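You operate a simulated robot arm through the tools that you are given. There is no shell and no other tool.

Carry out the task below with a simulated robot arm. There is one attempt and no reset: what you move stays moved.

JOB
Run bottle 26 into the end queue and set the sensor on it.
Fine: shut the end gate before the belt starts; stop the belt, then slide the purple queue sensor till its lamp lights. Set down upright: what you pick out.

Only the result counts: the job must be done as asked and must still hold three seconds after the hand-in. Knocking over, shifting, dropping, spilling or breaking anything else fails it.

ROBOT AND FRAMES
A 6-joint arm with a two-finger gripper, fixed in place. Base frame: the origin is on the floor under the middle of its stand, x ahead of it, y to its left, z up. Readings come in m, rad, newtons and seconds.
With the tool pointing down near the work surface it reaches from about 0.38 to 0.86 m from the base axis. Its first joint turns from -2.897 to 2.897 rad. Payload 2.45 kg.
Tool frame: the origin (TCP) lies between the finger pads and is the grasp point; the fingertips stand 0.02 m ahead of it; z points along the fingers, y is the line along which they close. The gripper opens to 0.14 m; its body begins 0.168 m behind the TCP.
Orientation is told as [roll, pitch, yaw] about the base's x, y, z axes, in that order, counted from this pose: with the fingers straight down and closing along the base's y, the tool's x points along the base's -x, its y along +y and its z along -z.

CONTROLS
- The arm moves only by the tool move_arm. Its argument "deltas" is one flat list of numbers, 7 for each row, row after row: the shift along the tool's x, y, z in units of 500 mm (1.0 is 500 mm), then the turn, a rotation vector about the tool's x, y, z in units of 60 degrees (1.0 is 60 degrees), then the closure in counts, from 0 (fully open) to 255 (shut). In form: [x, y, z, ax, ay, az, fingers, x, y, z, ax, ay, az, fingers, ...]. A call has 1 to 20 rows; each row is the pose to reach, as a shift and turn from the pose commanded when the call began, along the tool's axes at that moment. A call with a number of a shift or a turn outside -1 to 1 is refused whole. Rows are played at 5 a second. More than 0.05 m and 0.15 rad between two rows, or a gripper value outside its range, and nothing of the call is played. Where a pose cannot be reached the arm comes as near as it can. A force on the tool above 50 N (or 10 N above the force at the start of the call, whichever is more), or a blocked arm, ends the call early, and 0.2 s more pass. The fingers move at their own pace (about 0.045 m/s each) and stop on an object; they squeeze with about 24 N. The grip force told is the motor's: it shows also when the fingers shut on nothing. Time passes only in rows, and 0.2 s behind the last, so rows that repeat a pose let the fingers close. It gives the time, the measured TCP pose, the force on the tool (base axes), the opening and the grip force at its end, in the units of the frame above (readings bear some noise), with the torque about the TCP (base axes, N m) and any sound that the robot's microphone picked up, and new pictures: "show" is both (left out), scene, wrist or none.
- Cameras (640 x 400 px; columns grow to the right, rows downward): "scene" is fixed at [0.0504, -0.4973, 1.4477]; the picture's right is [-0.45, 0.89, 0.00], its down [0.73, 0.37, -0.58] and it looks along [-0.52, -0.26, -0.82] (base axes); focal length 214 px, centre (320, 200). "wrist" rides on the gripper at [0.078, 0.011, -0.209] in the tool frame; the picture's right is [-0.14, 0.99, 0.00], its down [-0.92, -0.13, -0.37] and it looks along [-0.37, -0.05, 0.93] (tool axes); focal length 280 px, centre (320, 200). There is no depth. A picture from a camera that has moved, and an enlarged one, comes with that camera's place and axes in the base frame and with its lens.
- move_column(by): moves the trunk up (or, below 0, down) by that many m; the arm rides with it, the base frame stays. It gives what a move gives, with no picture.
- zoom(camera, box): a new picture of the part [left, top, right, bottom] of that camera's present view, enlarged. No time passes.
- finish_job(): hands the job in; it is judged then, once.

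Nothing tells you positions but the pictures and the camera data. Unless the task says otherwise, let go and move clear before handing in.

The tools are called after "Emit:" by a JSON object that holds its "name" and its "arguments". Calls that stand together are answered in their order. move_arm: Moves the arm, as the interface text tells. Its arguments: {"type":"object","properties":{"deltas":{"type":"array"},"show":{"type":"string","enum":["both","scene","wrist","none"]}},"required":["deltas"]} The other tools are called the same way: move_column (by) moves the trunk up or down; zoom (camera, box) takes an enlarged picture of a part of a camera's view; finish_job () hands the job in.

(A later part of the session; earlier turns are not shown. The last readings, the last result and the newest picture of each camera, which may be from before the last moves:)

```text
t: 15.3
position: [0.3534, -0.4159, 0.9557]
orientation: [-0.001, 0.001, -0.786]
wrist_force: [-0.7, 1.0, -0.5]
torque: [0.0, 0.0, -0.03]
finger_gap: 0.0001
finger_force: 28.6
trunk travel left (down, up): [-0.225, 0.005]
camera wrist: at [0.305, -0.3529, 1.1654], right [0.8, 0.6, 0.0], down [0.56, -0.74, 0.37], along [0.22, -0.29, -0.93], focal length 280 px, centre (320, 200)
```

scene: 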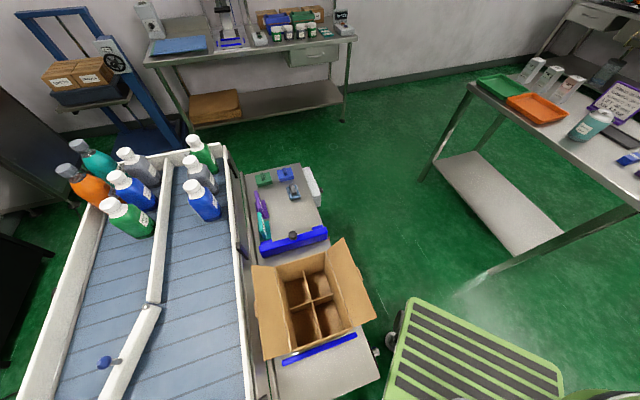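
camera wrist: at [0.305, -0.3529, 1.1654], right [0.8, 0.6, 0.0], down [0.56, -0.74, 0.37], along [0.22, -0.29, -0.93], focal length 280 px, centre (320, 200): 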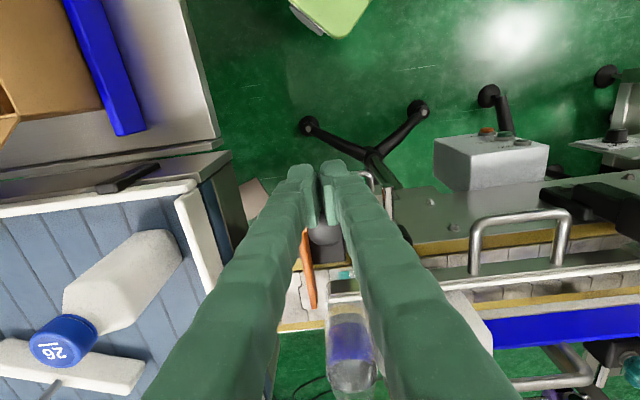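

Emit:
{"name": "zoom", "arguments": {"camera": "wrist", "box": [270, 180, 400, 350]}}

```text
2.35 times, centred on (335, 265) of wrist
camera zoom: at [0.305, -0.3529, 1.1654], right [0.8, 0.6, 0.0], down [0.56, -0.74, 0.37], along [0.22, -0.29, -0.93], focal length 660 px, centre (285, 47)
```

zoom: 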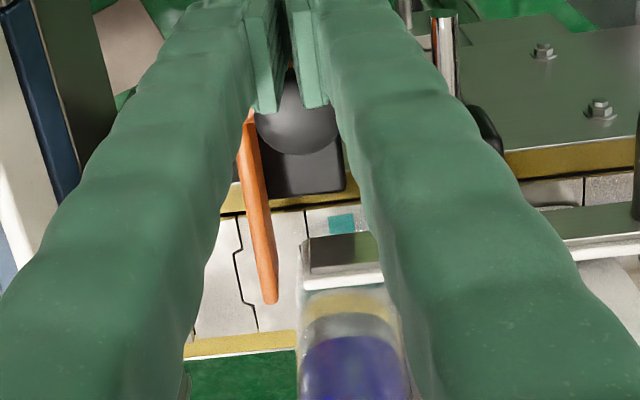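

The gate is sliding straight, with the blade more than halfway over the belt and bottle 29 untouched. I keep pushing.

Emit:
{"name": "move_arm", "arguments": {"deltas": [-0.02, 0, 0, 0, 0, 0, 255, -0.04, 0, 0, 0, 0, 0, 255, -0.06, 0, 0, 0, 0, 0, 255], "show": "wrist"}}

```text
t: 16.1
position: [0.3744, -0.4374, 0.9559]
orientation: [0.0, -0.001, -0.785]
wrist_force: [0.4, 2.3, -1.0]
torque: [0.08, 0.06, 0.03]
finger_gap: 0.0
finger_force: 29.7
trunk travel left (down, up): [-0.225, 0.005]
camera wrist: at [0.3261, -0.3742, 1.1653], right [0.8, 0.6, 0.0], down [0.56, -0.74, 0.37], along [0.22, -0.29, -0.93], focal length 280 px, centre (320, 200)
```

wrist: 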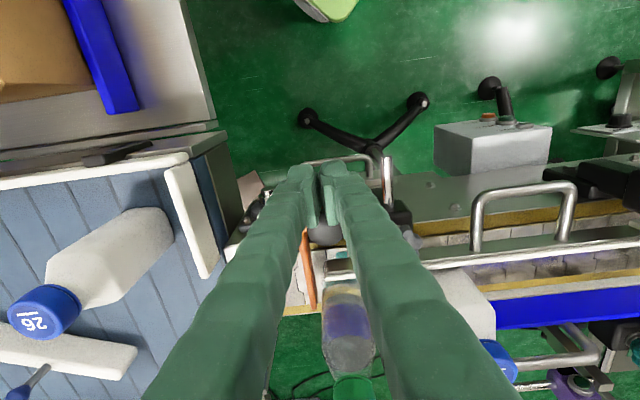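

Emit:
{"name": "zoom", "arguments": {"camera": "wrist", "box": [270, 190, 400, 340]}}

```text
2.67 times, centred on (335, 265) of wrist
camera zoom: at [0.3261, -0.3742, 1.1653], right [0.8, 0.6, 0.0], down [0.56, -0.74, 0.37], along [0.22, -0.29, -0.93], focal length 748 px, centre (280, 27)
```

zoom: 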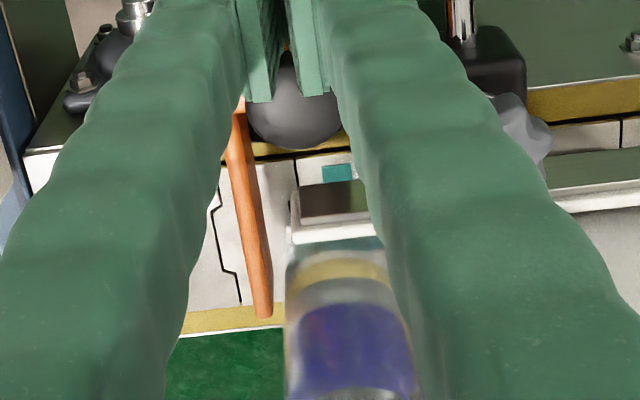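

Emit:
{"name": "move_arm", "arguments": {"deltas": [-0.01, 0, 0, 0, 0, 0, 255, -0.02, 0, 0, 0, 0, 0, 255, -0.03, 0, 0, 0, 0, 0, 255, -0.04, 0, 0, 0, 0, 0, 255, -0.05, 0, 0, 0, 0, 0, 255], "show": "wrist"}}

```text
t: 17.3
position: [0.3909, -0.4557, 0.9568]
orientation: [0.001, -0.003, -0.785]
wrist_force: [-0.2, -0.2, 0.2]
torque: [-0.01, 0.03, 0.02]
finger_gap: 0.0
finger_force: 29.3
trunk travel left (down, up): [-0.225, 0.005]
camera wrist: at [0.3423, -0.3924, 1.1659], right [0.8, 0.6, 0.0], down [0.56, -0.74, 0.37], along [0.22, -0.29, -0.93], focal length 280 px, centre (320, 200)
```

wrist: 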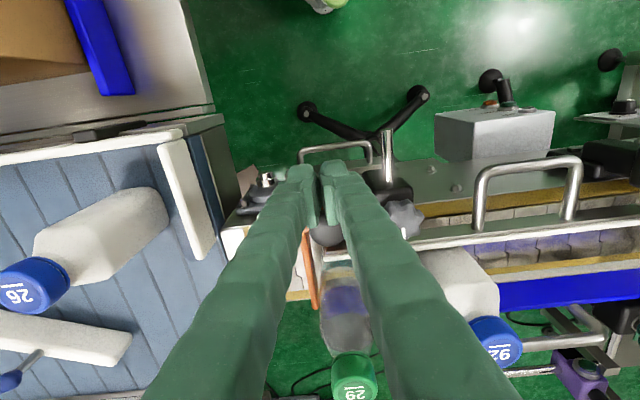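

Emit:
{"name": "zoom", "arguments": {"camera": "wrist", "box": [260, 180, 400, 330]}}

```text
2.67 times, centred on (330, 255) of wrist
camera zoom: at [0.3423, -0.3924, 1.1659], right [0.8, 0.6, 0.0], down [0.56, -0.74, 0.37], along [0.22, -0.29, -0.93], focal length 748 px, centre (293, 53)
```

zoom: 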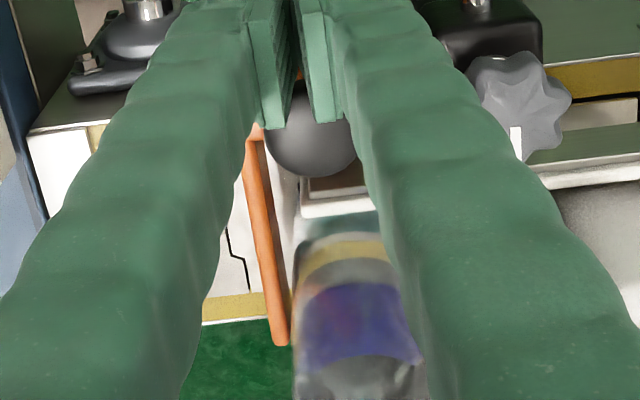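

The blade tip is now past the belt centre, at perp ≈ −0.025, and the force is still low. I push on in small steps until it meets a stop.

Emit:
{"name": "move_arm", "arguments": {"deltas": [-0.01, 0, 0, 0, 0, 0, 255, -0.02, 0, 0, 0, 0, 0, 255, -0.03, 0, 0, 0, 0, 0, 255, -0.04, 0, 0, 0, 0, 0, 255], "show": "wrist"}}

```text
t: 18.3
position: [0.3981, -0.4611, 0.9553]
orientation: [0.002, 0.014, -0.786]
wrist_force: [-28.7, 31.4, 8.5]
torque: [0.2, 0.06, 0.23]
finger_gap: 0.0058
finger_force: 28.8
trunk travel left (down, up): [-0.225, 0.005]
camera wrist: at [0.3512, -0.4003, 1.1658], right [0.8, 0.6, 0.0], down [0.56, -0.75, 0.35], along [0.21, -0.28, -0.94], focal length 280 px, centre (320, 200)
```

wrist: 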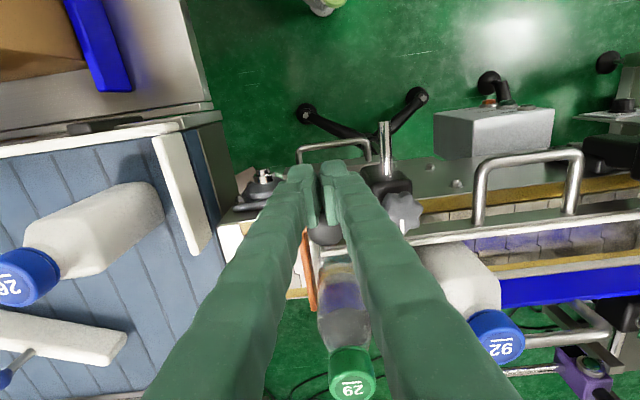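

The force jumped to about 42 N, so the gate has hit its closed stop. I back off and look at it.

Emit:
{"name": "move_arm", "arguments": {"deltas": [0.03, 0, 0, 0, 0, 0, 255, 0.07, 0, 0, 0, 0, 0, 255, 0.11, 0, 0, 0, 0, 0, 255, 0.15, 0, 0, 0, 0, 0, 255, 0.19, 0, 0, 0, 0, 0, 255, 0.19, 0, -0.09, 0, 0, 0, 255, 0.19, 0, -0.18, 0, 0, 0, 255, 0.19, 0, -0.27, 0, 0, 0, 255, 0.19, 0, -0.36, 0, 0, 0, 255], "show": "wrist"}}

```text
t: 20.3
position: [0.3366, -0.4005, 1.1375]
orientation: [-0.001, 0.0, -0.783]
wrist_force: [0.0, 0.7, 0.2]
torque: [-0.04, -0.03, -0.02]
finger_gap: 0.0001
finger_force: 29.6
trunk travel left (down, up): [-0.225, 0.005]
camera wrist: at [0.2882, -0.3378, 1.347], right [0.8, 0.6, 0.0], down [0.56, -0.74, 0.37], along [0.22, -0.29, -0.93], focal length 280 px, centre (320, 200)
```

wrist: 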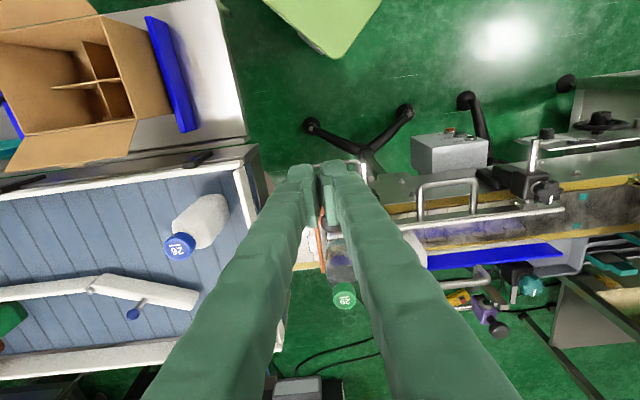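

The gate is at its stop. I open the fingers and move up toward bottle 26, checking the gate and bottle 29 on the way.

Emit:
{"name": "move_arm", "arguments": {"deltas": [-0.0246, -0.0522, -0.03, 0, 0, 0, 0, -0.0492, -0.1044, -0.06, 0, 0, 0, 0, -0.0738, -0.1567, -0.08, 0, 0, 0, 0, -0.0984, -0.2089, -0.08, 0, 0, 0, 0, -0.123, -0.2611, -0.08, 0, 0, 0, 0, -0.1476, -0.3133, -0.08, 0, 0, 0, 0, -0.1722, -0.3656, -0.08, 0, 0, 0, 0, -0.1968, -0.4178, -0.08, 0, 0, 0, 0], "show": "wrist"}}

```text
t: 22.1
position: [0.2602, -0.6203, 1.1766]
orientation: [-0.002, 0.001, -0.785]
wrist_force: [-0.7, 0.5, -0.4]
torque: [0.06, -0.02, 0.06]
finger_gap: 0.1401
finger_force: 0.0
trunk travel left (down, up): [-0.225, 0.005]
camera wrist: at [0.2116, -0.5579, 1.3856], right [0.8, 0.6, 0.0], down [0.56, -0.74, 0.37], along [0.22, -0.29, -0.93], focal length 280 px, centre (320, 200)
```

wrist: 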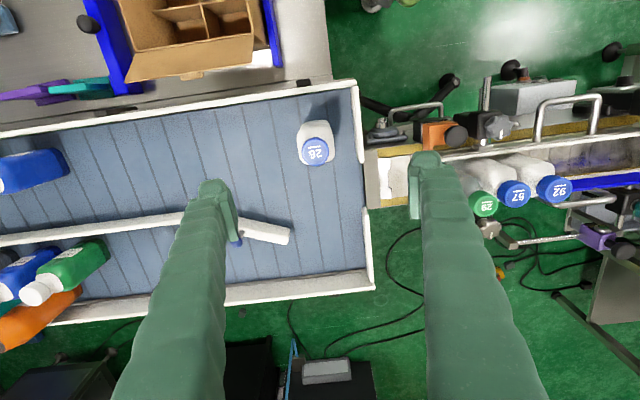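

Emit:
{"name": "zoom", "arguments": {"camera": "wrist", "box": [280, 80, 380, 200]}}

Emit:
{"name": "zoom", "arguments": {"camera": "wrist", "box": [360, 90, 600, 250]}}

```text
3.33 times, centred on (330, 140) of wrist
camera zoom: at [0.2116, -0.5579, 1.3856], right [0.8, 0.6, 0.0], down [0.56, -0.74, 0.37], along [0.22, -0.29, -0.93], focal length 935 px, centre (287, 400)
```

zoom: 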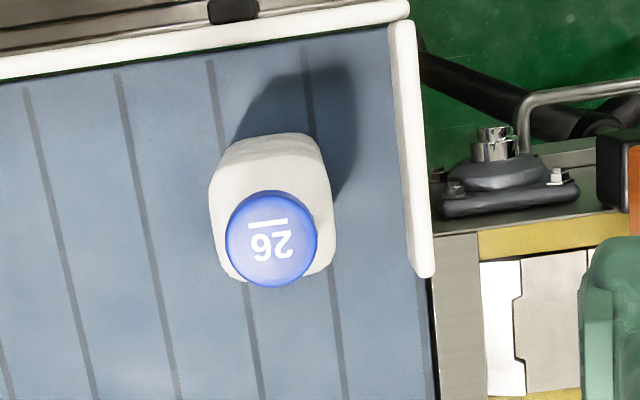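

```text
2.50 times, centred on (480, 170) of wrist
camera zoom: at [0.2116, -0.5579, 1.3856], right [0.8, 0.6, 0.0], down [0.56, -0.74, 0.37], along [0.22, -0.29, -0.93], focal length 701 px, centre (-80, 275)
```

zoom: 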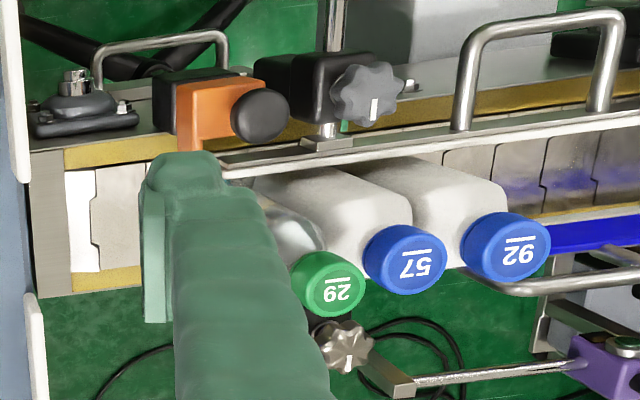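

The gate is fully closed and 29, 57 and 92 stand undisturbed. Refined from directly above, bottle 26 is at about (0.253, −0.6225), turned about −4°, with its base at z≈0.88. I align over it and descend to grip the straight part of the body.

Emit:
{"name": "move_arm", "arguments": {"deltas": [0.007, -0.0133, 0, 0, 0, 0.06, 91, 0.007, -0.0133, 0, 0, 0, 0.06, 91, 0.007, -0.0133, 0.08, 0, 0, 0.06, 91, 0.007, -0.0133, 0.15, 0, 0, 0.06, 91, 0.007, -0.0133, 0.22, 0, 0, 0.06, 91], "show": "wrist"}}

```text
t: 23.3
position: [0.2521, -0.6214, 1.0663]
orientation: [0.0, 0.0, -0.848]
wrist_force: [0.1, 0.5, -0.4]
torque: [0.05, 0.02, 0.01]
finger_gap: 0.0899
finger_force: 0.1
trunk travel left (down, up): [-0.225, 0.005]
camera wrist: at [0.2075, -0.5566, 1.2759], right [0.83, 0.55, 0.0], down [0.51, -0.78, 0.37], along [0.2, -0.31, -0.93], focal length 280 px, centre (320, 200)
```

wrist: 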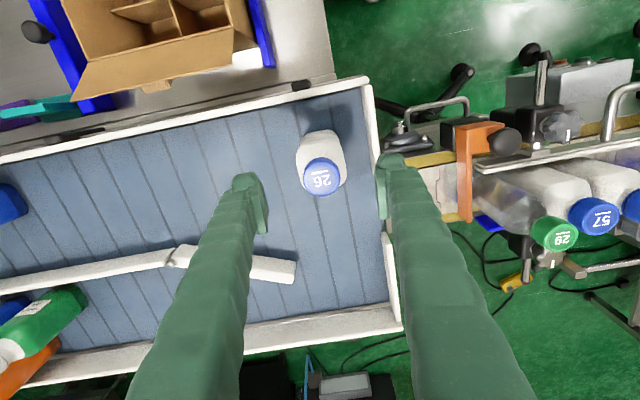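

The cap is centred between the fingers. I descend the remaining 0.114 m and close.

Emit:
{"name": "move_arm", "arguments": {"deltas": [0, 0, 0.06, 0, 0, 0, 91, 0, 0, 0.12, 0, 0, 0, 91, 0, 0, 0.18, 0, 0, 0, 91, 0, 0, 0.2286, 0, 0, 0, 91], "show": "wrist"}}

```text
t: 24.3
position: [0.2533, -0.6219, 0.9518]
orientation: [0.001, -0.002, -0.849]
wrist_force: [0.3, -0.8, -0.3]
torque: [0.02, 0.02, 0.03]
finger_gap: 0.0901
finger_force: 0.1
trunk travel left (down, up): [-0.225, 0.005]
camera wrist: at [0.208, -0.5562, 1.1609], right [0.83, 0.55, 0.0], down [0.51, -0.77, 0.37], along [0.2, -0.31, -0.93], focal length 280 px, centre (320, 200)
```

wrist: 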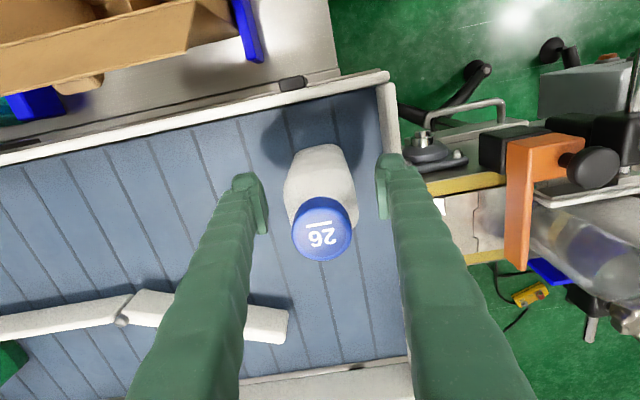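

Emit:
{"name": "move_arm", "arguments": {"deltas": [0, 0, 0, 0, 0, 0, 255, 0, 0, 0, 0, 0, 0, 255, 0, 0, 0, 0, 0, 0, 255, 0, 0, 0, 0, 0, 0, 255, 0, 0, 0, 0, 0, 0, 255], "show": "wrist"}}

```text
t: 25.5
position: [0.2524, -0.6216, 0.9513]
orientation: [0.001, -0.001, -0.847]
wrist_force: [0.0, -0.7, -0.2]
torque: [-0.02, 0.0, 0.01]
finger_gap: 0.0558
finger_force: 24.6
trunk travel left (down, up): [-0.225, 0.005]
camera wrist: at [0.2079, -0.5559, 1.1612], right [0.83, 0.55, 0.0], down [0.51, -0.78, 0.37], along [0.2, -0.31, -0.93], focal length 280 px, centre (320, 200)
```

wrist: 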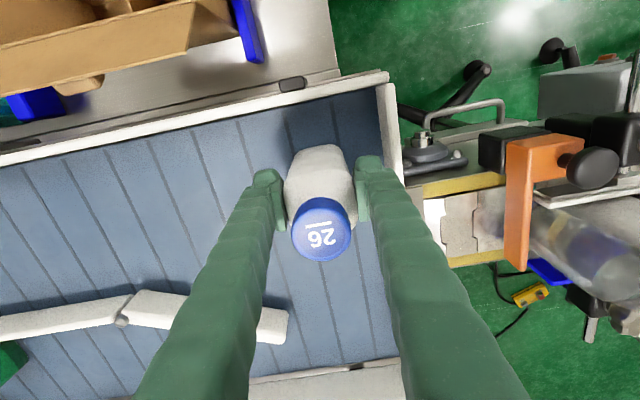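

Bottle 26 is gripped, with a gap of 0.056 m and 24 N. I lift it straight up.

Emit:
{"name": "move_arm", "arguments": {"deltas": [0, 0, -0.04, 0, 0, 0, 255, 0, 0, -0.1, 0, 0, 0, 255, 0, 0, -0.18, 0, 0, 0, 255, 0, 0, -0.26, 0, 0, 0, 255, 0, 0, -0.35, 0, 0, 0, 255, 0, 0, -0.44, 0, 0, 0, 255], "show": "wrist"}}

```text
t: 26.9
position: [0.2524, -0.621, 1.1734]
orientation: [0.0, -0.001, -0.847]
wrist_force: [-0.2, 0.5, -3.2]
torque: [-0.06, 0.01, -0.01]
finger_gap: 0.0557
finger_force: 24.1
trunk travel left (down, up): [-0.225, 0.005]
camera wrist: at [0.2077, -0.555, 1.3831], right [0.83, 0.55, 0.0], down [0.51, -0.78, 0.37], along [0.2, -0.31, -0.93], focal length 280 px, centre (320, 200)
```

wrist: 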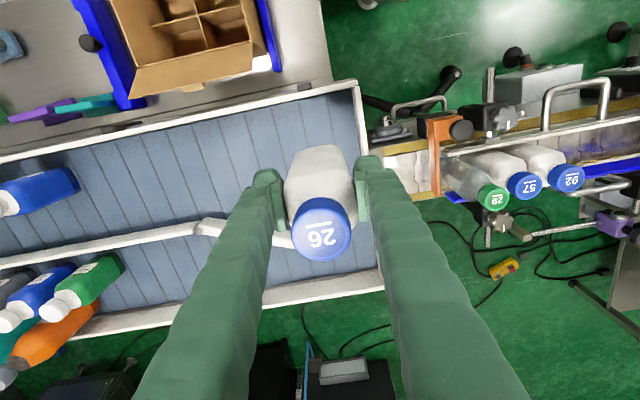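

Bottle 26 weighs about 0.3 kg and is held firmly. I carry it high over the queue to a point above the belt upstream of 92, at s≈0.21.

Emit:
{"name": "move_arm", "arguments": {"deltas": [-0.0139, 0.0795, 0, 0, 0, -0.005, 255, -0.0278, 0.1589, 0, 0, 0, -0.01, 255, -0.0418, 0.2384, 0, 0, 0, -0.015, 255, -0.0557, 0.3178, 0, 0, 0, -0.02, 255, -0.0696, 0.3973, 0, 0, 0, -0.025, 255, -0.0835, 0.4767, 0, 0, 0, -0.03, 255, -0.0974, 0.5562, 0, 0, 0, -0.035, 255, -0.1113, 0.6356, 0, 0, 0, -0.04, 255, -0.1253, 0.7151, 0, 0, 0, -0.045, 255, -0.1392, 0.7945, 0, 0, 0, -0.05, 255, -0.1531, 0.874, 0, 0, 0, -0.055, 255, -0.167, 0.9534, 0, 0, 0, -0.06, 255], "show": "wrist"}}

```text
t: 29.5
position: [0.6682, -0.3665, 1.1706]
orientation: [-0.003, 0.001, -0.784]
wrist_force: [0.6, 0.1, -3.0]
torque: [-0.05, 0.07, 0.03]
finger_gap: 0.0556
finger_force: 23.1
trunk travel left (down, up): [-0.225, 0.005]
camera wrist: at [0.619, -0.3043, 1.3806], right [0.8, 0.6, 0.0], down [0.56, -0.74, 0.37], along [0.22, -0.29, -0.93], focal length 280 px, centre (320, 200)
```

wrist: 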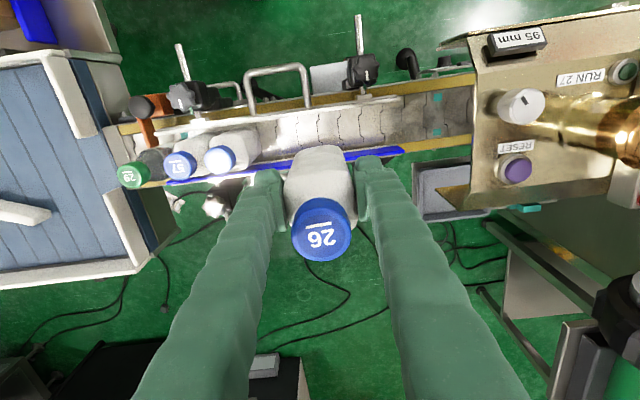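

Emit:
{"name": "zoom", "arguments": {"camera": "wrist", "box": [230, 60, 430, 200]}}

Emit:
{"name": "zoom", "arguments": {"camera": "wrist", "box": [110, 60, 270, 200]}}

```text
2.86 times, centred on (330, 130) of wrist
camera zoom: at [0.619, -0.3043, 1.3806], right [0.8, 0.6, 0.0], down [0.56, -0.74, 0.37], along [0.22, -0.29, -0.93], focal length 801 px, centre (291, 400)
```

zoom: 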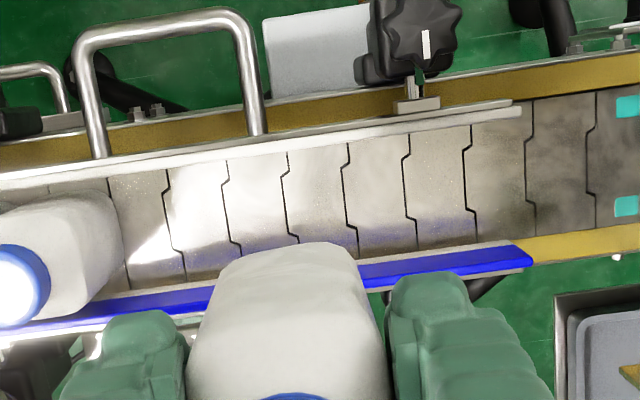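

```text
2.86 times, centred on (190, 130) of wrist
camera zoom: at [0.619, -0.3043, 1.3806], right [0.8, 0.6, 0.0], down [0.56, -0.74, 0.37], along [0.22, -0.29, -0.93], focal length 801 px, centre (691, 400)
```

zoom: 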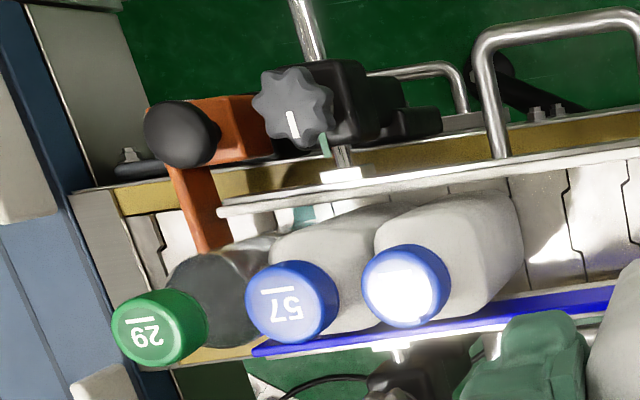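

The gate blade spans the belt in front of 29. Bottle 26 hangs centred between the rails at s≈0.213, well clear of 92. I lower it to just above the belt.

Emit:
{"name": "move_arm", "arguments": {"deltas": [0, 0, 0.08, 0, 0, 0, 255, 0, 0, 0.16, 0, 0, 0, 255, 0, 0, 0.24, 0, 0, 0, 255, 0, 0, 0.31, 0, 0, 0, 255], "show": "wrist"}}

```text
t: 30.5
position: [0.6661, -0.368, 1.0155]
orientation: [0.0, 0.003, -0.785]
wrist_force: [-5.9, 4.1, -3.5]
torque: [0.41, 0.55, -0.1]
finger_gap: 0.0555
finger_force: 23.9
trunk travel left (down, up): [-0.225, 0.005]
camera wrist: at [0.6185, -0.3049, 1.2247], right [0.8, 0.6, 0.0], down [0.56, -0.74, 0.37], along [0.22, -0.29, -0.93], focal length 280 px, centre (320, 200)
```

wrist: 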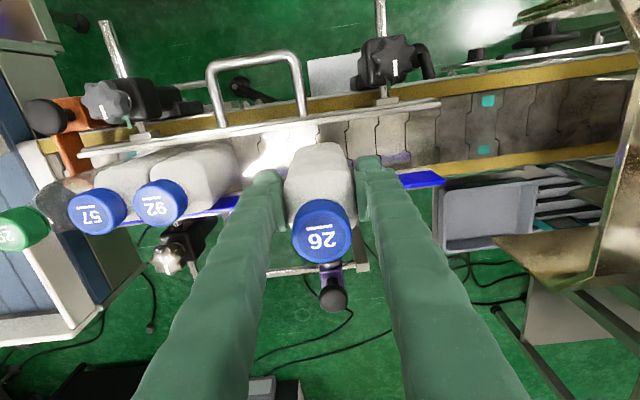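

There is a sideways force of about 7 N toward the robot, so the bottle's far side is touching the blue rail. I raise it slightly and measure the rails properly.

Emit:
{"name": "move_arm", "arguments": {"deltas": [0, 0, -0.05, 0, 0, 0, 255, 0, 0, -0.1, 0, 0, 0, 255], "show": "wrist"}}

Emit:
{"name": "zoom", "arguments": {"camera": "wrist", "box": [220, 60, 460, 210]}}

```text
t: 31.1
position: [0.6656, -0.3698, 1.0667]
orientation: [-0.001, 0.0, -0.784]
wrist_force: [0.6, 0.2, -3.7]
torque: [-0.02, -0.03, 0.02]
finger_gap: 0.0551
finger_force: 23.7
trunk travel left (down, up): [-0.225, 0.005]
camera wrist: at [0.6179, -0.3073, 1.2769], right [0.8, 0.6, 0.0], down [0.56, -0.74, 0.37], along [0.22, -0.29, -0.93], focal length 280 px, centre (320, 200)
```

wrist: 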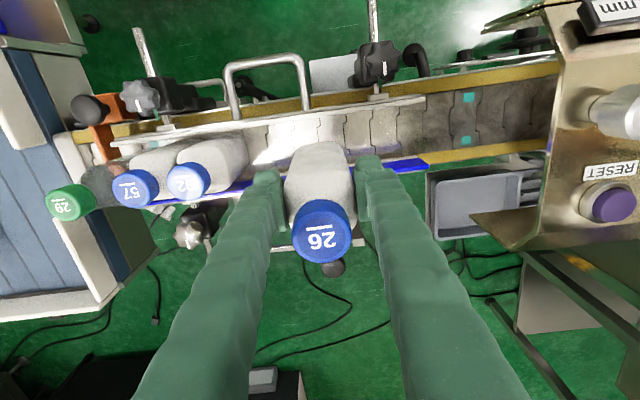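

```text
2.67 times, centred on (340, 135) of wrist
camera zoom: at [0.6179, -0.3073, 1.2769], right [0.8, 0.6, 0.0], down [0.56, -0.74, 0.37], along [0.22, -0.29, -0.93], focal length 748 px, centre (267, 373)
```

zoom: 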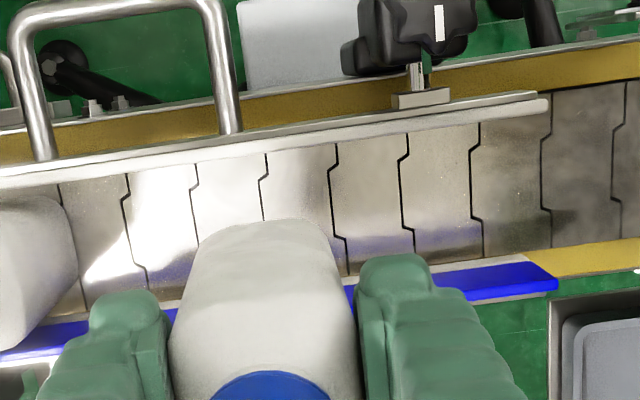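

Emit:
{"name": "zoom", "arguments": {"camera": "wrist", "box": [270, 130, 370, 280]}}

Emit:
{"name": "zoom", "arguments": {"camera": "wrist", "box": [120, 100, 280, 230]}}

```text
2.67 times, centred on (320, 205) of wrist
camera zoom: at [0.6179, -0.3073, 1.2769], right [0.8, 0.6, 0.0], down [0.56, -0.74, 0.37], along [0.22, -0.29, -0.93], focal length 748 px, centre (320, 187)
```

zoom: 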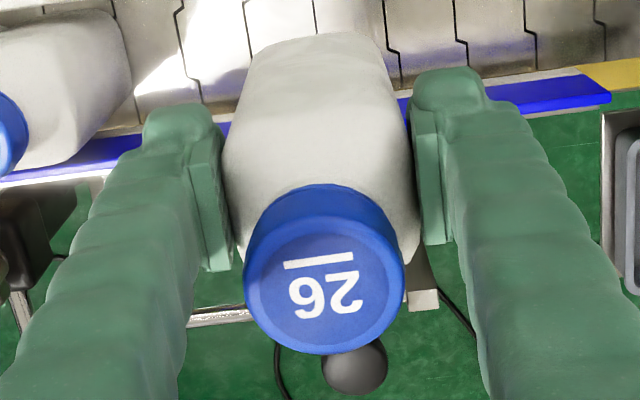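

```text
3.08 times, centred on (200, 165) of wrist
camera zoom: at [0.6179, -0.3073, 1.2769], right [0.8, 0.6, 0.0], down [0.56, -0.74, 0.37], along [0.22, -0.29, -0.93], focal length 863 px, centre (689, 308)
```

zoom: 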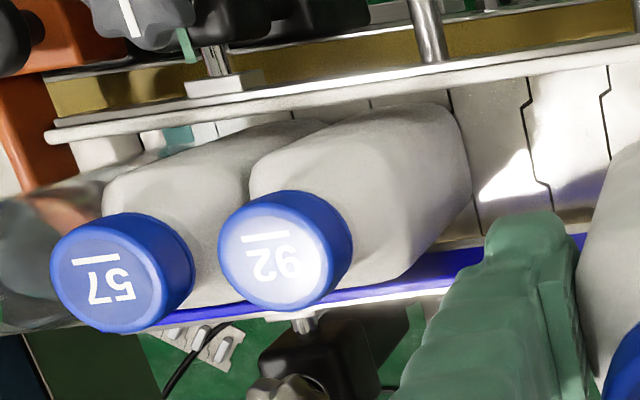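

The bottle is centred on the gripper axis, but the blue rail's top is at z≈0.93 and its inner face is about 37 mm out, so the bottle sat 7 mm too far over. I shift 7.5 mm toward the robot onto the line where 57 and 92 stand, then lower again.

Emit:
{"name": "move_arm", "arguments": {"deltas": [0.015, 0, 0, 0, 0, 0, 255, 0.015, 0, 0.03, 0, 0, 0, 255, 0.015, 0, 0.07, 0, 0, 0, 255, 0.015, 0, 0.11, 0, 0, 0, 255], "show": "wrist"}}

```text
t: 32.1
position: [0.6595, -0.364, 1.0105]
orientation: [0.0, -0.001, -0.786]
wrist_force: [0.0, 0.0, -2.8]
torque: [0.0, 0.04, 0.01]
finger_gap: 0.0553
finger_force: 24.1
trunk travel left (down, up): [-0.225, 0.005]
camera wrist: at [0.6116, -0.3002, 1.2211], right [0.8, 0.6, 0.0], down [0.56, -0.74, 0.37], along [0.22, -0.29, -0.93], focal length 280 px, centre (320, 200)
```

wrist: 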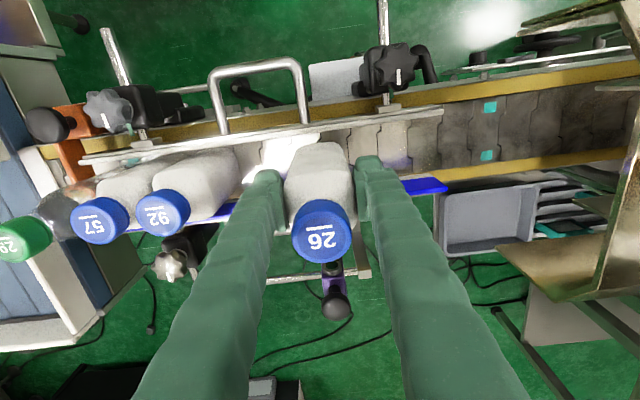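

The lateral force is gone. I lower slowly between the rails.

Emit:
{"name": "move_arm", "arguments": {"deltas": [0, 0, 0.02, 0, 0, 0, 255, 0, 0, 0.04, 0, 0, 0, 255, 0, 0, 0.06, 0, 0, 0, 255], "show": "wrist"}}

```text
t: 32.9
position: [0.6593, -0.3639, 0.9823]
orientation: [-0.002, 0.001, -0.785]
wrist_force: [-0.4, -0.9, -3.5]
torque: [0.02, 0.01, -0.01]
finger_gap: 0.0551
finger_force: 23.3
trunk travel left (down, up): [-0.225, 0.005]
camera wrist: at [0.6113, -0.3006, 1.1921], right [0.8, 0.6, 0.0], down [0.56, -0.74, 0.37], along [0.22, -0.29, -0.93], focal length 280 px, centre (320, 200)
```

wrist: 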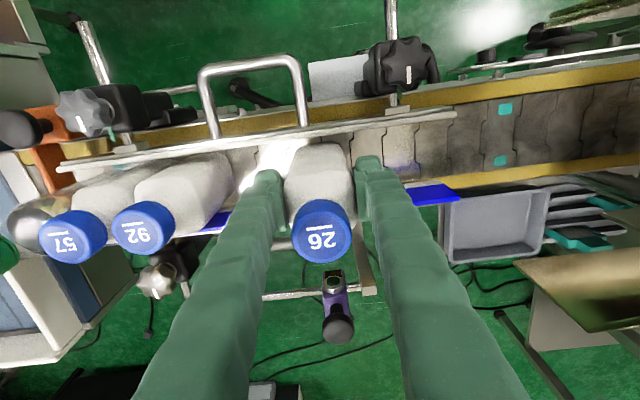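

Emit:
{"name": "move_arm", "arguments": {"deltas": [0, 0, 0.025, 0, 0, 0, 255, 0, 0, 0.05, 0, 0, 0, 255, 0, 0, 0.07, 0, 0, 0, 255, 0, 0, 0.084, 0, 0, 0, 255], "show": "wrist"}}

```text
t: 33.9
position: [0.6616, -0.3644, 0.9424]
orientation: [0.001, -0.004, -0.785]
wrist_force: [1.9, 1.2, 21.3]
torque: [-0.06, -0.01, 0.06]
finger_gap: 0.0565
finger_force: 24.1
trunk travel left (down, up): [-0.225, 0.005]
camera wrist: at [0.6117, -0.2995, 1.1514], right [0.8, 0.6, 0.0], down [0.56, -0.74, 0.37], along [0.23, -0.3, -0.93], focal length 280 px, centre (320, 200)
```

wrist: 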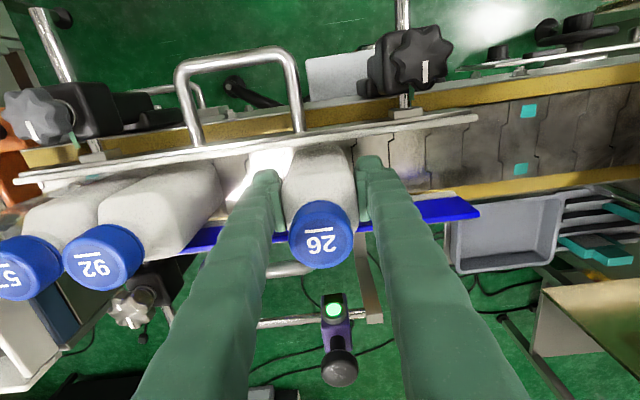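

The bottle is on the belt, shown by the 21 N upward reaction. The sensor's lamp is lit green, since it currently sees bottle 26 right opposite it. I ease the pressure and open the fingers moderately.

Emit:
{"name": "move_arm", "arguments": {"deltas": [0, 0, -0.004, 0, 0, 0, 255, 0, 0, -0.005, 0, 0, 0, 220, 0, 0, -0.005, 0, 0, 0, 100, 0, 0, -0.005, 0, 0, 0, 95, 0, 0, -0.005, 0, 0, 0, 95, 0, 0, -0.005, 0, 0, 0, 95], "show": "wrist"}}

```text
t: 35.3
position: [0.6604, -0.3626, 0.942]
orientation: [0.0, 0.0, -0.784]
wrist_force: [-0.3, 0.0, 1.0]
torque: [-0.01, -0.01, 0.02]
finger_gap: 0.0878
finger_force: 0.0
trunk travel left (down, up): [-0.225, 0.005]
camera wrist: at [0.612, -0.2999, 1.1516], right [0.8, 0.6, 0.0], down [0.56, -0.74, 0.37], along [0.22, -0.29, -0.93], focal length 280 px, centre (320, 200)
```

wrist: 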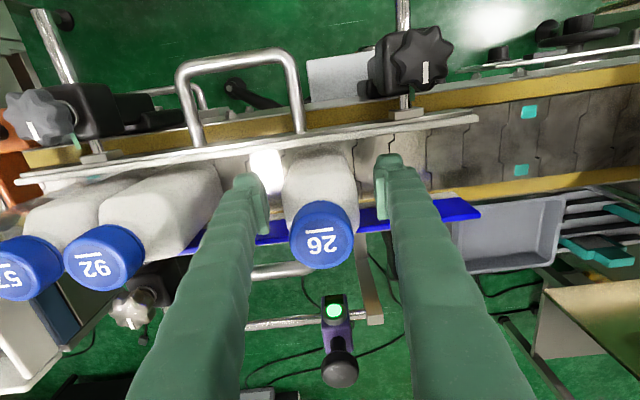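

It is released and upright. I lift straight up and clear.

Emit:
{"name": "move_arm", "arguments": {"deltas": [0, 0, -0.06, 0, 0, 0, 95, 0, 0, -0.14, 0, 0, 0, 95, 0, 0, -0.22, 0, 0, 0, 95, 0, 0, -0.31, 0, 0, 0, 95, 0, 0, -0.4, 0, 0, 0, 95, 0, 0, -0.48, 0, 0, 0, 95], "show": "wrist"}}

```text
t: 36.7
position: [0.6606, -0.3631, 1.1828]
orientation: [0.001, 0.0, -0.786]
wrist_force: [-0.2, -0.2, 0.9]
torque: [-0.01, -0.03, 0.0]
finger_gap: 0.0879
finger_force: 0.0
trunk travel left (down, up): [-0.225, 0.005]
camera wrist: at [0.6121, -0.2998, 1.3925], right [0.8, 0.6, 0.0], down [0.56, -0.74, 0.37], along [0.22, -0.29, -0.93], focal length 280 px, centre (320, 200)
```

wrist: 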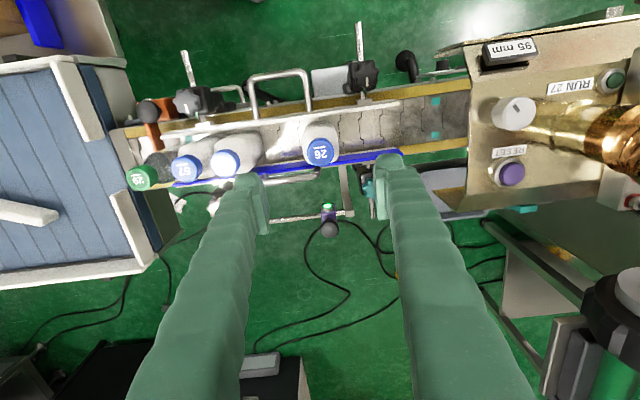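

Bottle 26 stands alone between the rails, upstream of 92. Next I press START on the box. I close the fingers, move to the robot's side, and go down in front of the button column at about perp 0.26.

Emit:
{"name": "move_arm", "arguments": {"deltas": [0.074, 0.027, 0, 0, 0, 0, 255, 0.148, 0.054, 0, 0, 0, 0, 255, 0.222, 0.081, 0, 0, 0, 0, 255, 0.296, 0.108, 0, 0, 0, 0, 255, 0.37, 0.135, 0, 0, 0, 0, 255, 0.444, 0.162, 0, 0, 0, 0, 255, 0.5186, 0.1888, 0, 0, 0, 0, 255], "show": "wrist"}}

```text
t: 38.3
position: [0.5447, -0.1104, 1.183]
orientation: [0.0, -0.003, -0.787]
wrist_force: [-0.3, 0.3, 0.8]
torque: [-0.05, -0.04, 0.02]
finger_gap: 0.0
finger_force: 24.6
trunk travel left (down, up): [-0.225, 0.005]
camera wrist: at [0.4956, -0.0479, 1.393], right [0.8, 0.6, 0.0], down [0.56, -0.74, 0.37], along [0.22, -0.29, -0.93], focal length 280 px, centre (320, 200)
```

wrist: 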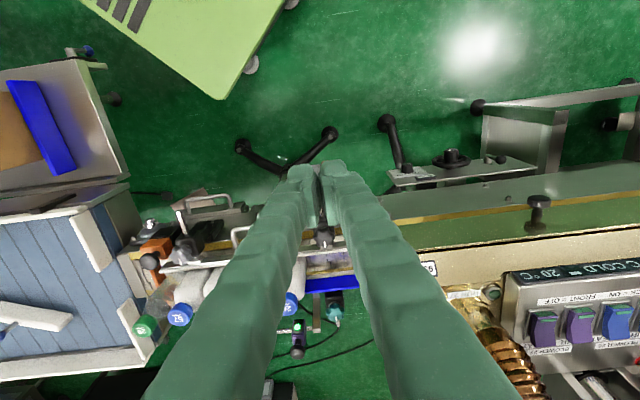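

Emit:
{"name": "move_arm", "arguments": {"deltas": [0, 0, 0.085, 0, 0, 0, 255, 0, 0, 0.17, 0, 0, 0, 255, 0, 0, 0.255, 0, 0, 0, 255, 0, 0, 0.34, 0, 0, 0, 255, 0, 0, 0.425, 0, 0, 0, 255, 0, 0, 0.51, 0, 0, 0, 255, 0, 0, 0.595, 0, 0, 0, 255, 0, 0, 0.68, 0, 0, 0, 255, 0, 0, 0.766, 0, 0, 0, 255], "show": "wrist"}}

```text
t: 40.3
position: [0.5462, -0.1121, 0.8015]
orientation: [0.0, 0.001, -0.785]
wrist_force: [-0.2, 0.2, 0.2]
torque: [0.01, 0.04, -0.01]
finger_gap: 0.0
finger_force: 24.1
trunk travel left (down, up): [-0.225, 0.005]
camera wrist: at [0.4976, -0.0493, 1.0108], right [0.8, 0.6, 0.0], down [0.56, -0.74, 0.37], along [0.22, -0.29, -0.93], focal length 280 px, centre (320, 200)
```

wrist: 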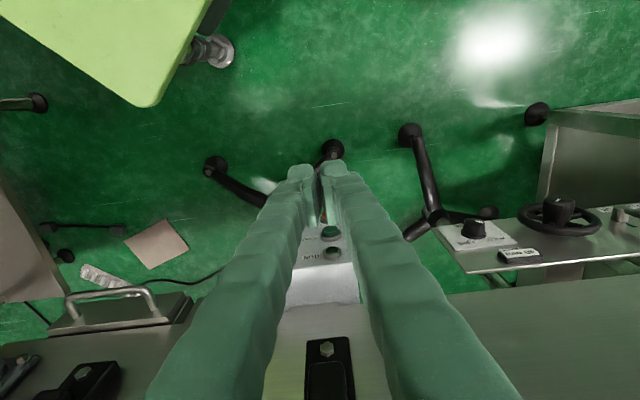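

The green START button is visible between the fingers, where I expected it. I tilt the tool 45° toward the box.

Emit:
{"name": "move_arm", "arguments": {"deltas": [0, 0, 0, 0, -0.125, 0, 255, 0, 0, 0, 0, -0.25, 0, 255, 0, 0, 0, 0, -0.375, 0, 255, 0, 0, 0, 0, -0.5, 0, 255, 0, 0, 0, 0, -0.625, 0, 255, 0, 0, 0, 0, -0.75, 0, 255], "show": "wrist"}}

```text
t: 41.7
position: [0.545, -0.1131, 0.8002]
orientation: [0.001, -0.786, -0.785]
wrist_force: [0.3, -0.5, 0.1]
torque: [0.06, 0.0, -0.03]
finger_gap: 0.0
finger_force: 23.6
out of reach, approached as far as the arm can: row 1
trunk travel left (down, up): [-0.225, 0.005]
camera wrist: at [0.4066, 0.0381, 0.8922], right [0.77, 0.63, 0.1], down [0.18, -0.36, 0.91], along [0.61, -0.68, -0.4], focal length 280 px, centre (320, 200)
```

wrist: 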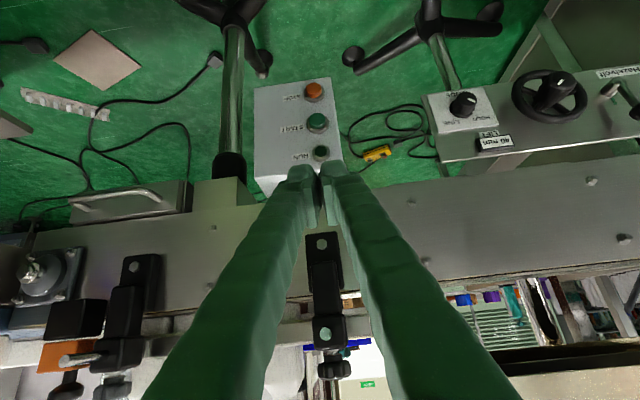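

The tilt is reached, and the box's STOP / START / RUN column is straight ahead. I lower the trunk so that the fingertips are level with START.

Emit:
{"name": "move_column", "arguments": {"by": -0.184}}

Emit:
{"name": "zoom", "arguments": {"camera": "wrist", "box": [0, 0, 640, 400]}}

```text
t: 43.8
position: [0.5434, -0.1128, 0.6149]
orientation: [-0.001, -0.785, -0.785]
wrist_force: [0.0, -0.2, 0.1]
torque: [0.01, -0.01, 0.0]
finger_gap: 0.0
finger_force: 23.9
trunk travel left (down, up): [-0.041, 0.189]
```

```text
1.00 times, centred on (320, 200) of wrist (not enlarged: the box is as wide or as high as the picture)
camera zoom: at [0.4065, 0.0382, 0.7086], right [0.77, 0.63, 0.1], down [0.19, -0.37, 0.91], along [0.61, -0.68, -0.4], focal length 280 px, centre (320, 200)
```

zoom: 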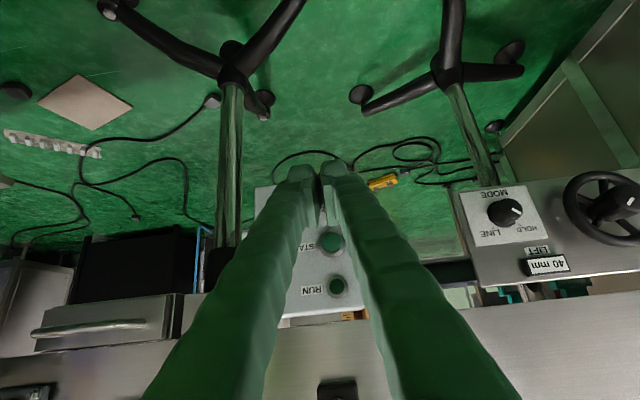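

Emit:
{"name": "zoom", "arguments": {"camera": "wrist", "box": [440, 160, 640, 290]}}

Emit:
{"name": "zoom", "arguments": {"camera": "wrist", "box": [240, 150, 420, 330]}}

```text
3.08 times, centred on (540, 225) of wrist
camera zoom: at [0.4065, 0.0382, 0.7086], right [0.77, 0.63, 0.1], down [0.19, -0.37, 0.91], along [0.61, -0.68, -0.4], focal length 863 px, centre (-357, 123)
```

zoom: 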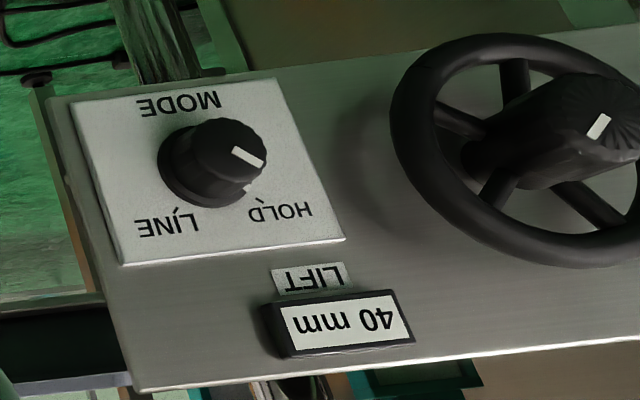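

```text
2.22 times, centred on (330, 240) of wrist
camera zoom: at [0.4065, 0.0382, 0.7086], right [0.77, 0.63, 0.1], down [0.19, -0.37, 0.91], along [0.61, -0.68, -0.4], focal length 623 px, centre (298, 111)
```

zoom: 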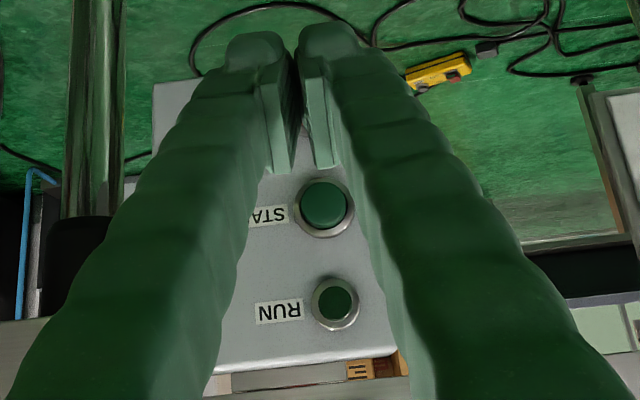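

The MODE dial beside the lift is on HOLD. It belongs to the lift, so I leave it alone. I move the closed fingertips horizontally toward START.

Emit:
{"name": "move_arm", "arguments": {"deltas": [-0.0424, 0, 0.0424, 0, 0, 0, 255, -0.0849, 0, 0.0849, 0, 0, 0, 255, -0.1131, 0, 0.1131, 0, 0, 0, 255], "show": "wrist"}}

```text
t: 44.6
position: [0.5995, -0.1688, 0.6155]
orientation: [0.001, -0.786, -0.784]
wrist_force: [-0.4, 0.7, 0.3]
torque: [-0.03, 0.0, 0.02]
finger_gap: 0.0
finger_force: 24.1
trunk travel left (down, up): [-0.041, 0.189]
camera wrist: at [0.4629, -0.0171, 0.7091], right [0.77, 0.63, 0.1], down [0.19, -0.37, 0.91], along [0.61, -0.68, -0.4], focal length 280 px, centre (320, 200)
```

wrist: 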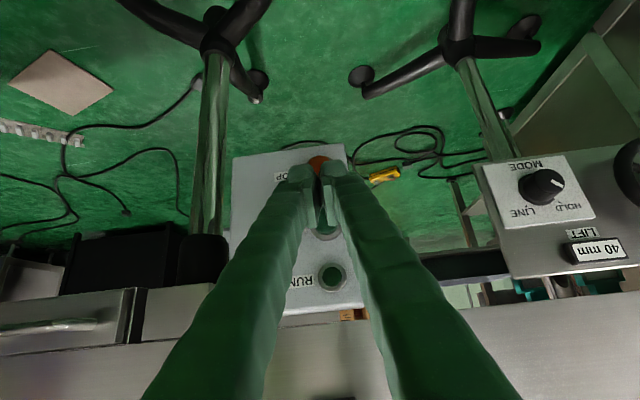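

Emit:
{"name": "move_arm", "arguments": {"deltas": [-0.0071, 0, 0.0071, 0, 0, 0, 255, -0.0141, 0, 0.0141, 0, 0, 0, 255, -0.0212, 0, 0.0212, 0, 0, 0, 255, -0.0255, 0, 0.0255, 0, 0, 0, 255], "show": "wrist"}}

```text
t: 45.6
position: [0.6117, -0.1823, 0.6147]
orientation: [0.0, -0.785, -0.786]
wrist_force: [-0.6, -0.2, -0.4]
torque: [-0.01, 0.04, 0.03]
finger_gap: 0.0
finger_force: 24.0
trunk travel left (down, up): [-0.041, 0.189]
camera wrist: at [0.4753, -0.031, 0.7086], right [0.77, 0.63, 0.1], down [0.19, -0.37, 0.91], along [0.61, -0.68, -0.4], focal length 280 px, centre (320, 200)
```

wrist: 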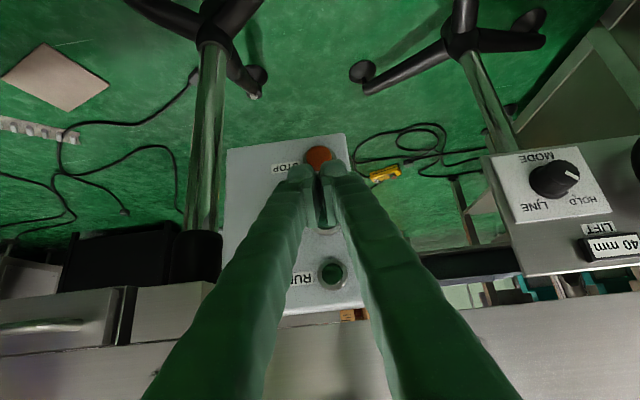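

Emit:
{"name": "move_arm", "arguments": {"deltas": [-0.0042, 0, 0.0042, 0, 0, 0, 255, -0.0085, 0, 0.0085, 0, 0, 0, 255, -0.0113, 0, 0.0113, 0, 0, 0, 255], "show": "wrist"}}

```text
t: 46.4
position: [0.6172, -0.1882, 0.6155]
orientation: [-0.001, -0.786, -0.784]
wrist_force: [-2.3, 0.9, -0.7]
torque: [-0.01, 0.05, 0.0]
finger_gap: 0.006
finger_force: 29.5
trunk travel left (down, up): [-0.041, 0.189]
heard: click
camera wrist: at [0.481, -0.0367, 0.7087], right [0.77, 0.63, 0.1], down [0.19, -0.37, 0.91], along [0.61, -0.68, -0.4], focal length 280 px, centre (320, 200)
```

wrist: 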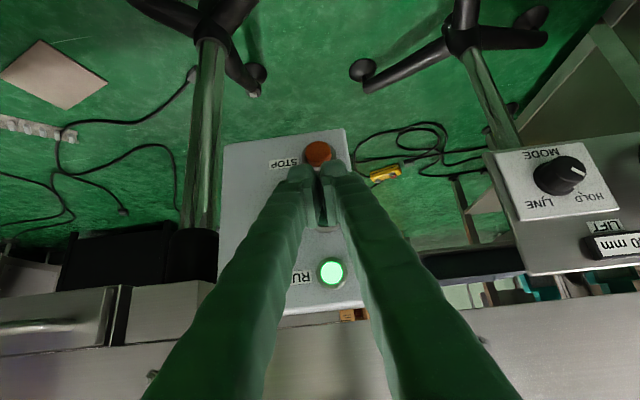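

There was a click and the RUN lamp is lit, so the belt is running. I retract, drop to STOP height, and wait in front of it while bottle 26 travels.

Emit:
{"name": "move_arm", "arguments": {"deltas": [0.0354, 0, -0.0354, 0, 0, 0, 255, 0.0707, 0, -0.0707, 0, 0, 0, 255, 0.1095, 0, -0.0319, 0, 0, 0, 255, 0.1483, 0, 0.0069, 0, 0, 0, 255, 0.1236, 0, 0.0317, 0, 0, 0, 255, 0.0988, 0, 0.0564, 0, 0, 0, 255], "show": "wrist"}}

```text
t: 47.8
position: [0.6081, -0.1764, 0.5601]
orientation: [0.001, -0.785, -0.785]
wrist_force: [-0.9, -0.3, 0.5]
torque: [0.01, -0.01, -0.02]
finger_gap: 0.0001
finger_force: 29.6
trunk travel left (down, up): [-0.041, 0.189]
camera wrist: at [0.4708, -0.026, 0.6538], right [0.77, 0.63, 0.1], down [0.19, -0.37, 0.91], along [0.61, -0.68, -0.4], focal length 280 px, centre (320, 200)
```

wrist: 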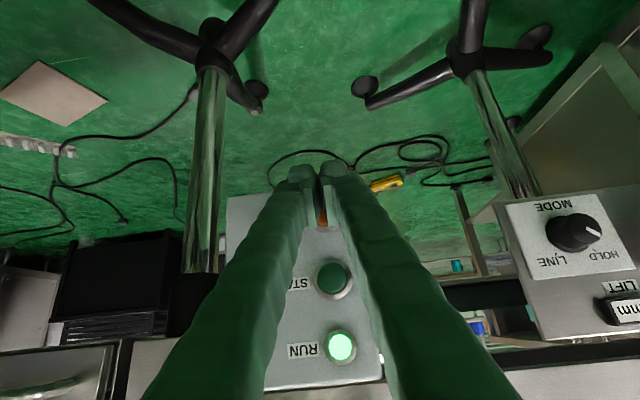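

RUN is latched on. I wait about 2.5 s in place and then press STOP.

Emit:
{"name": "move_arm", "arguments": {"deltas": [0, 0, 0, 0, 0, 0, 255, 0, 0, 0, 0, 0, 0, 255, 0, 0, 0, 0, 0, 0, 255, 0, 0, 0, 0, 0, 0, 255, 0, 0, 0, 0, 0, 0, 255, 0, 0, 0, 0, 0, 0, 255, 0, 0, 0, 0, 0, 0, 255, 0, 0, 0, 0, 0, 0, 255, 0, 0, 0, 0, 0, 0, 255, 0, 0, 0, 0, 0, 0, 255], "show": "none"}}

Emit:
{"name": "move_arm", "arguments": {"deltas": [-0.0071, 0, 0.0071, 0, 0, 0, 255, -0.0127, 0, 0.0127, 0, 0, 0, 255, -0.017, 0, 0.017, 0, 0, 0, 255, -0.0212, 0, 0.0212, 0, 0, 0, 255], "show": "wrist"}}

```text
t: 50.0
position: [0.6076, -0.1793, 0.5612]
orientation: [0.0, -0.785, -0.785]
wrist_force: [0.2, -0.5, 0.1]
torque: [-0.01, 0.03, 0.02]
finger_gap: 0.0
finger_force: 29.7
trunk travel left (down, up): [-0.041, 0.189]
```

```text
t: 51.0
position: [0.6166, -0.1876, 0.5596]
orientation: [0.0, -0.787, -0.786]
wrist_force: [-2.0, 2.5, -1.1]
torque: [0.03, -0.02, 0.0]
finger_gap: 0.006
finger_force: 29.3
trunk travel left (down, up): [-0.041, 0.189]
heard: click
camera wrist: at [0.481, -0.0368, 0.6538], right [0.77, 0.63, 0.1], down [0.19, -0.37, 0.91], along [0.61, -0.68, -0.4], focal length 280 px, centre (320, 200)
```

wrist: 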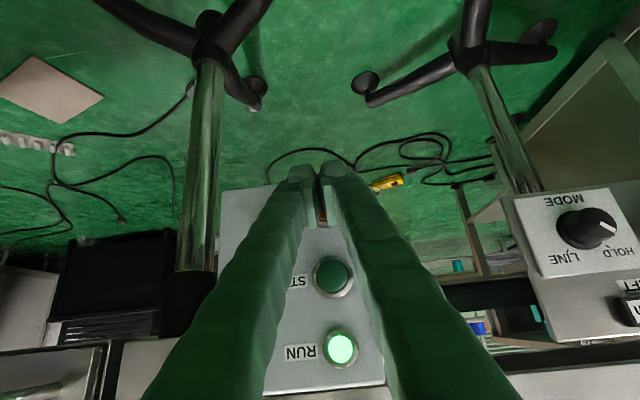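

Emit:
{"name": "zoom", "arguments": {"camera": "wrist", "box": [260, 180, 400, 390]}}

```text
1.90 times, centred on (330, 285) of wrist
camera zoom: at [0.481, -0.0368, 0.6538], right [0.77, 0.63, 0.1], down [0.19, -0.37, 0.91], along [0.61, -0.68, -0.4], focal length 534 px, centre (301, 38)
```

zoom: 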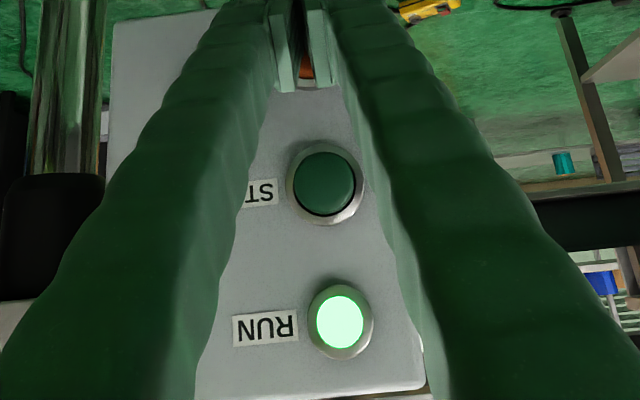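

There was a click, but the lamp still shows lit. I hold one row, then press slightly deeper.

Emit:
{"name": "move_arm", "arguments": {"deltas": [0, 0, 0, 0, 0, 0, 255, -0.0028, 0, 0.0028, 0, 0, 0, 255], "show": "wrist"}}

```text
t: 51.6
position: [0.6196, -0.1895, 0.5607]
orientation: [0.0, -0.784, -0.783]
wrist_force: [-6.7, 5.8, 2.0]
torque: [-0.06, -0.05, -0.03]
finger_gap: 0.006
finger_force: 29.7
trunk travel left (down, up): [-0.041, 0.189]
camera wrist: at [0.482, -0.0379, 0.6539], right [0.77, 0.63, 0.1], down [0.19, -0.37, 0.91], along [0.61, -0.68, -0.4], focal length 280 px, centre (320, 200)
```

wrist: 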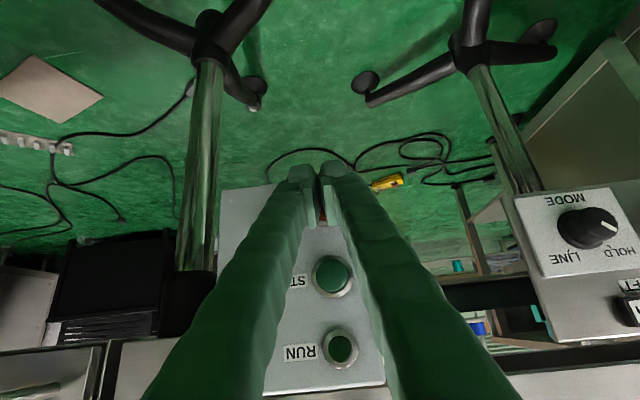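

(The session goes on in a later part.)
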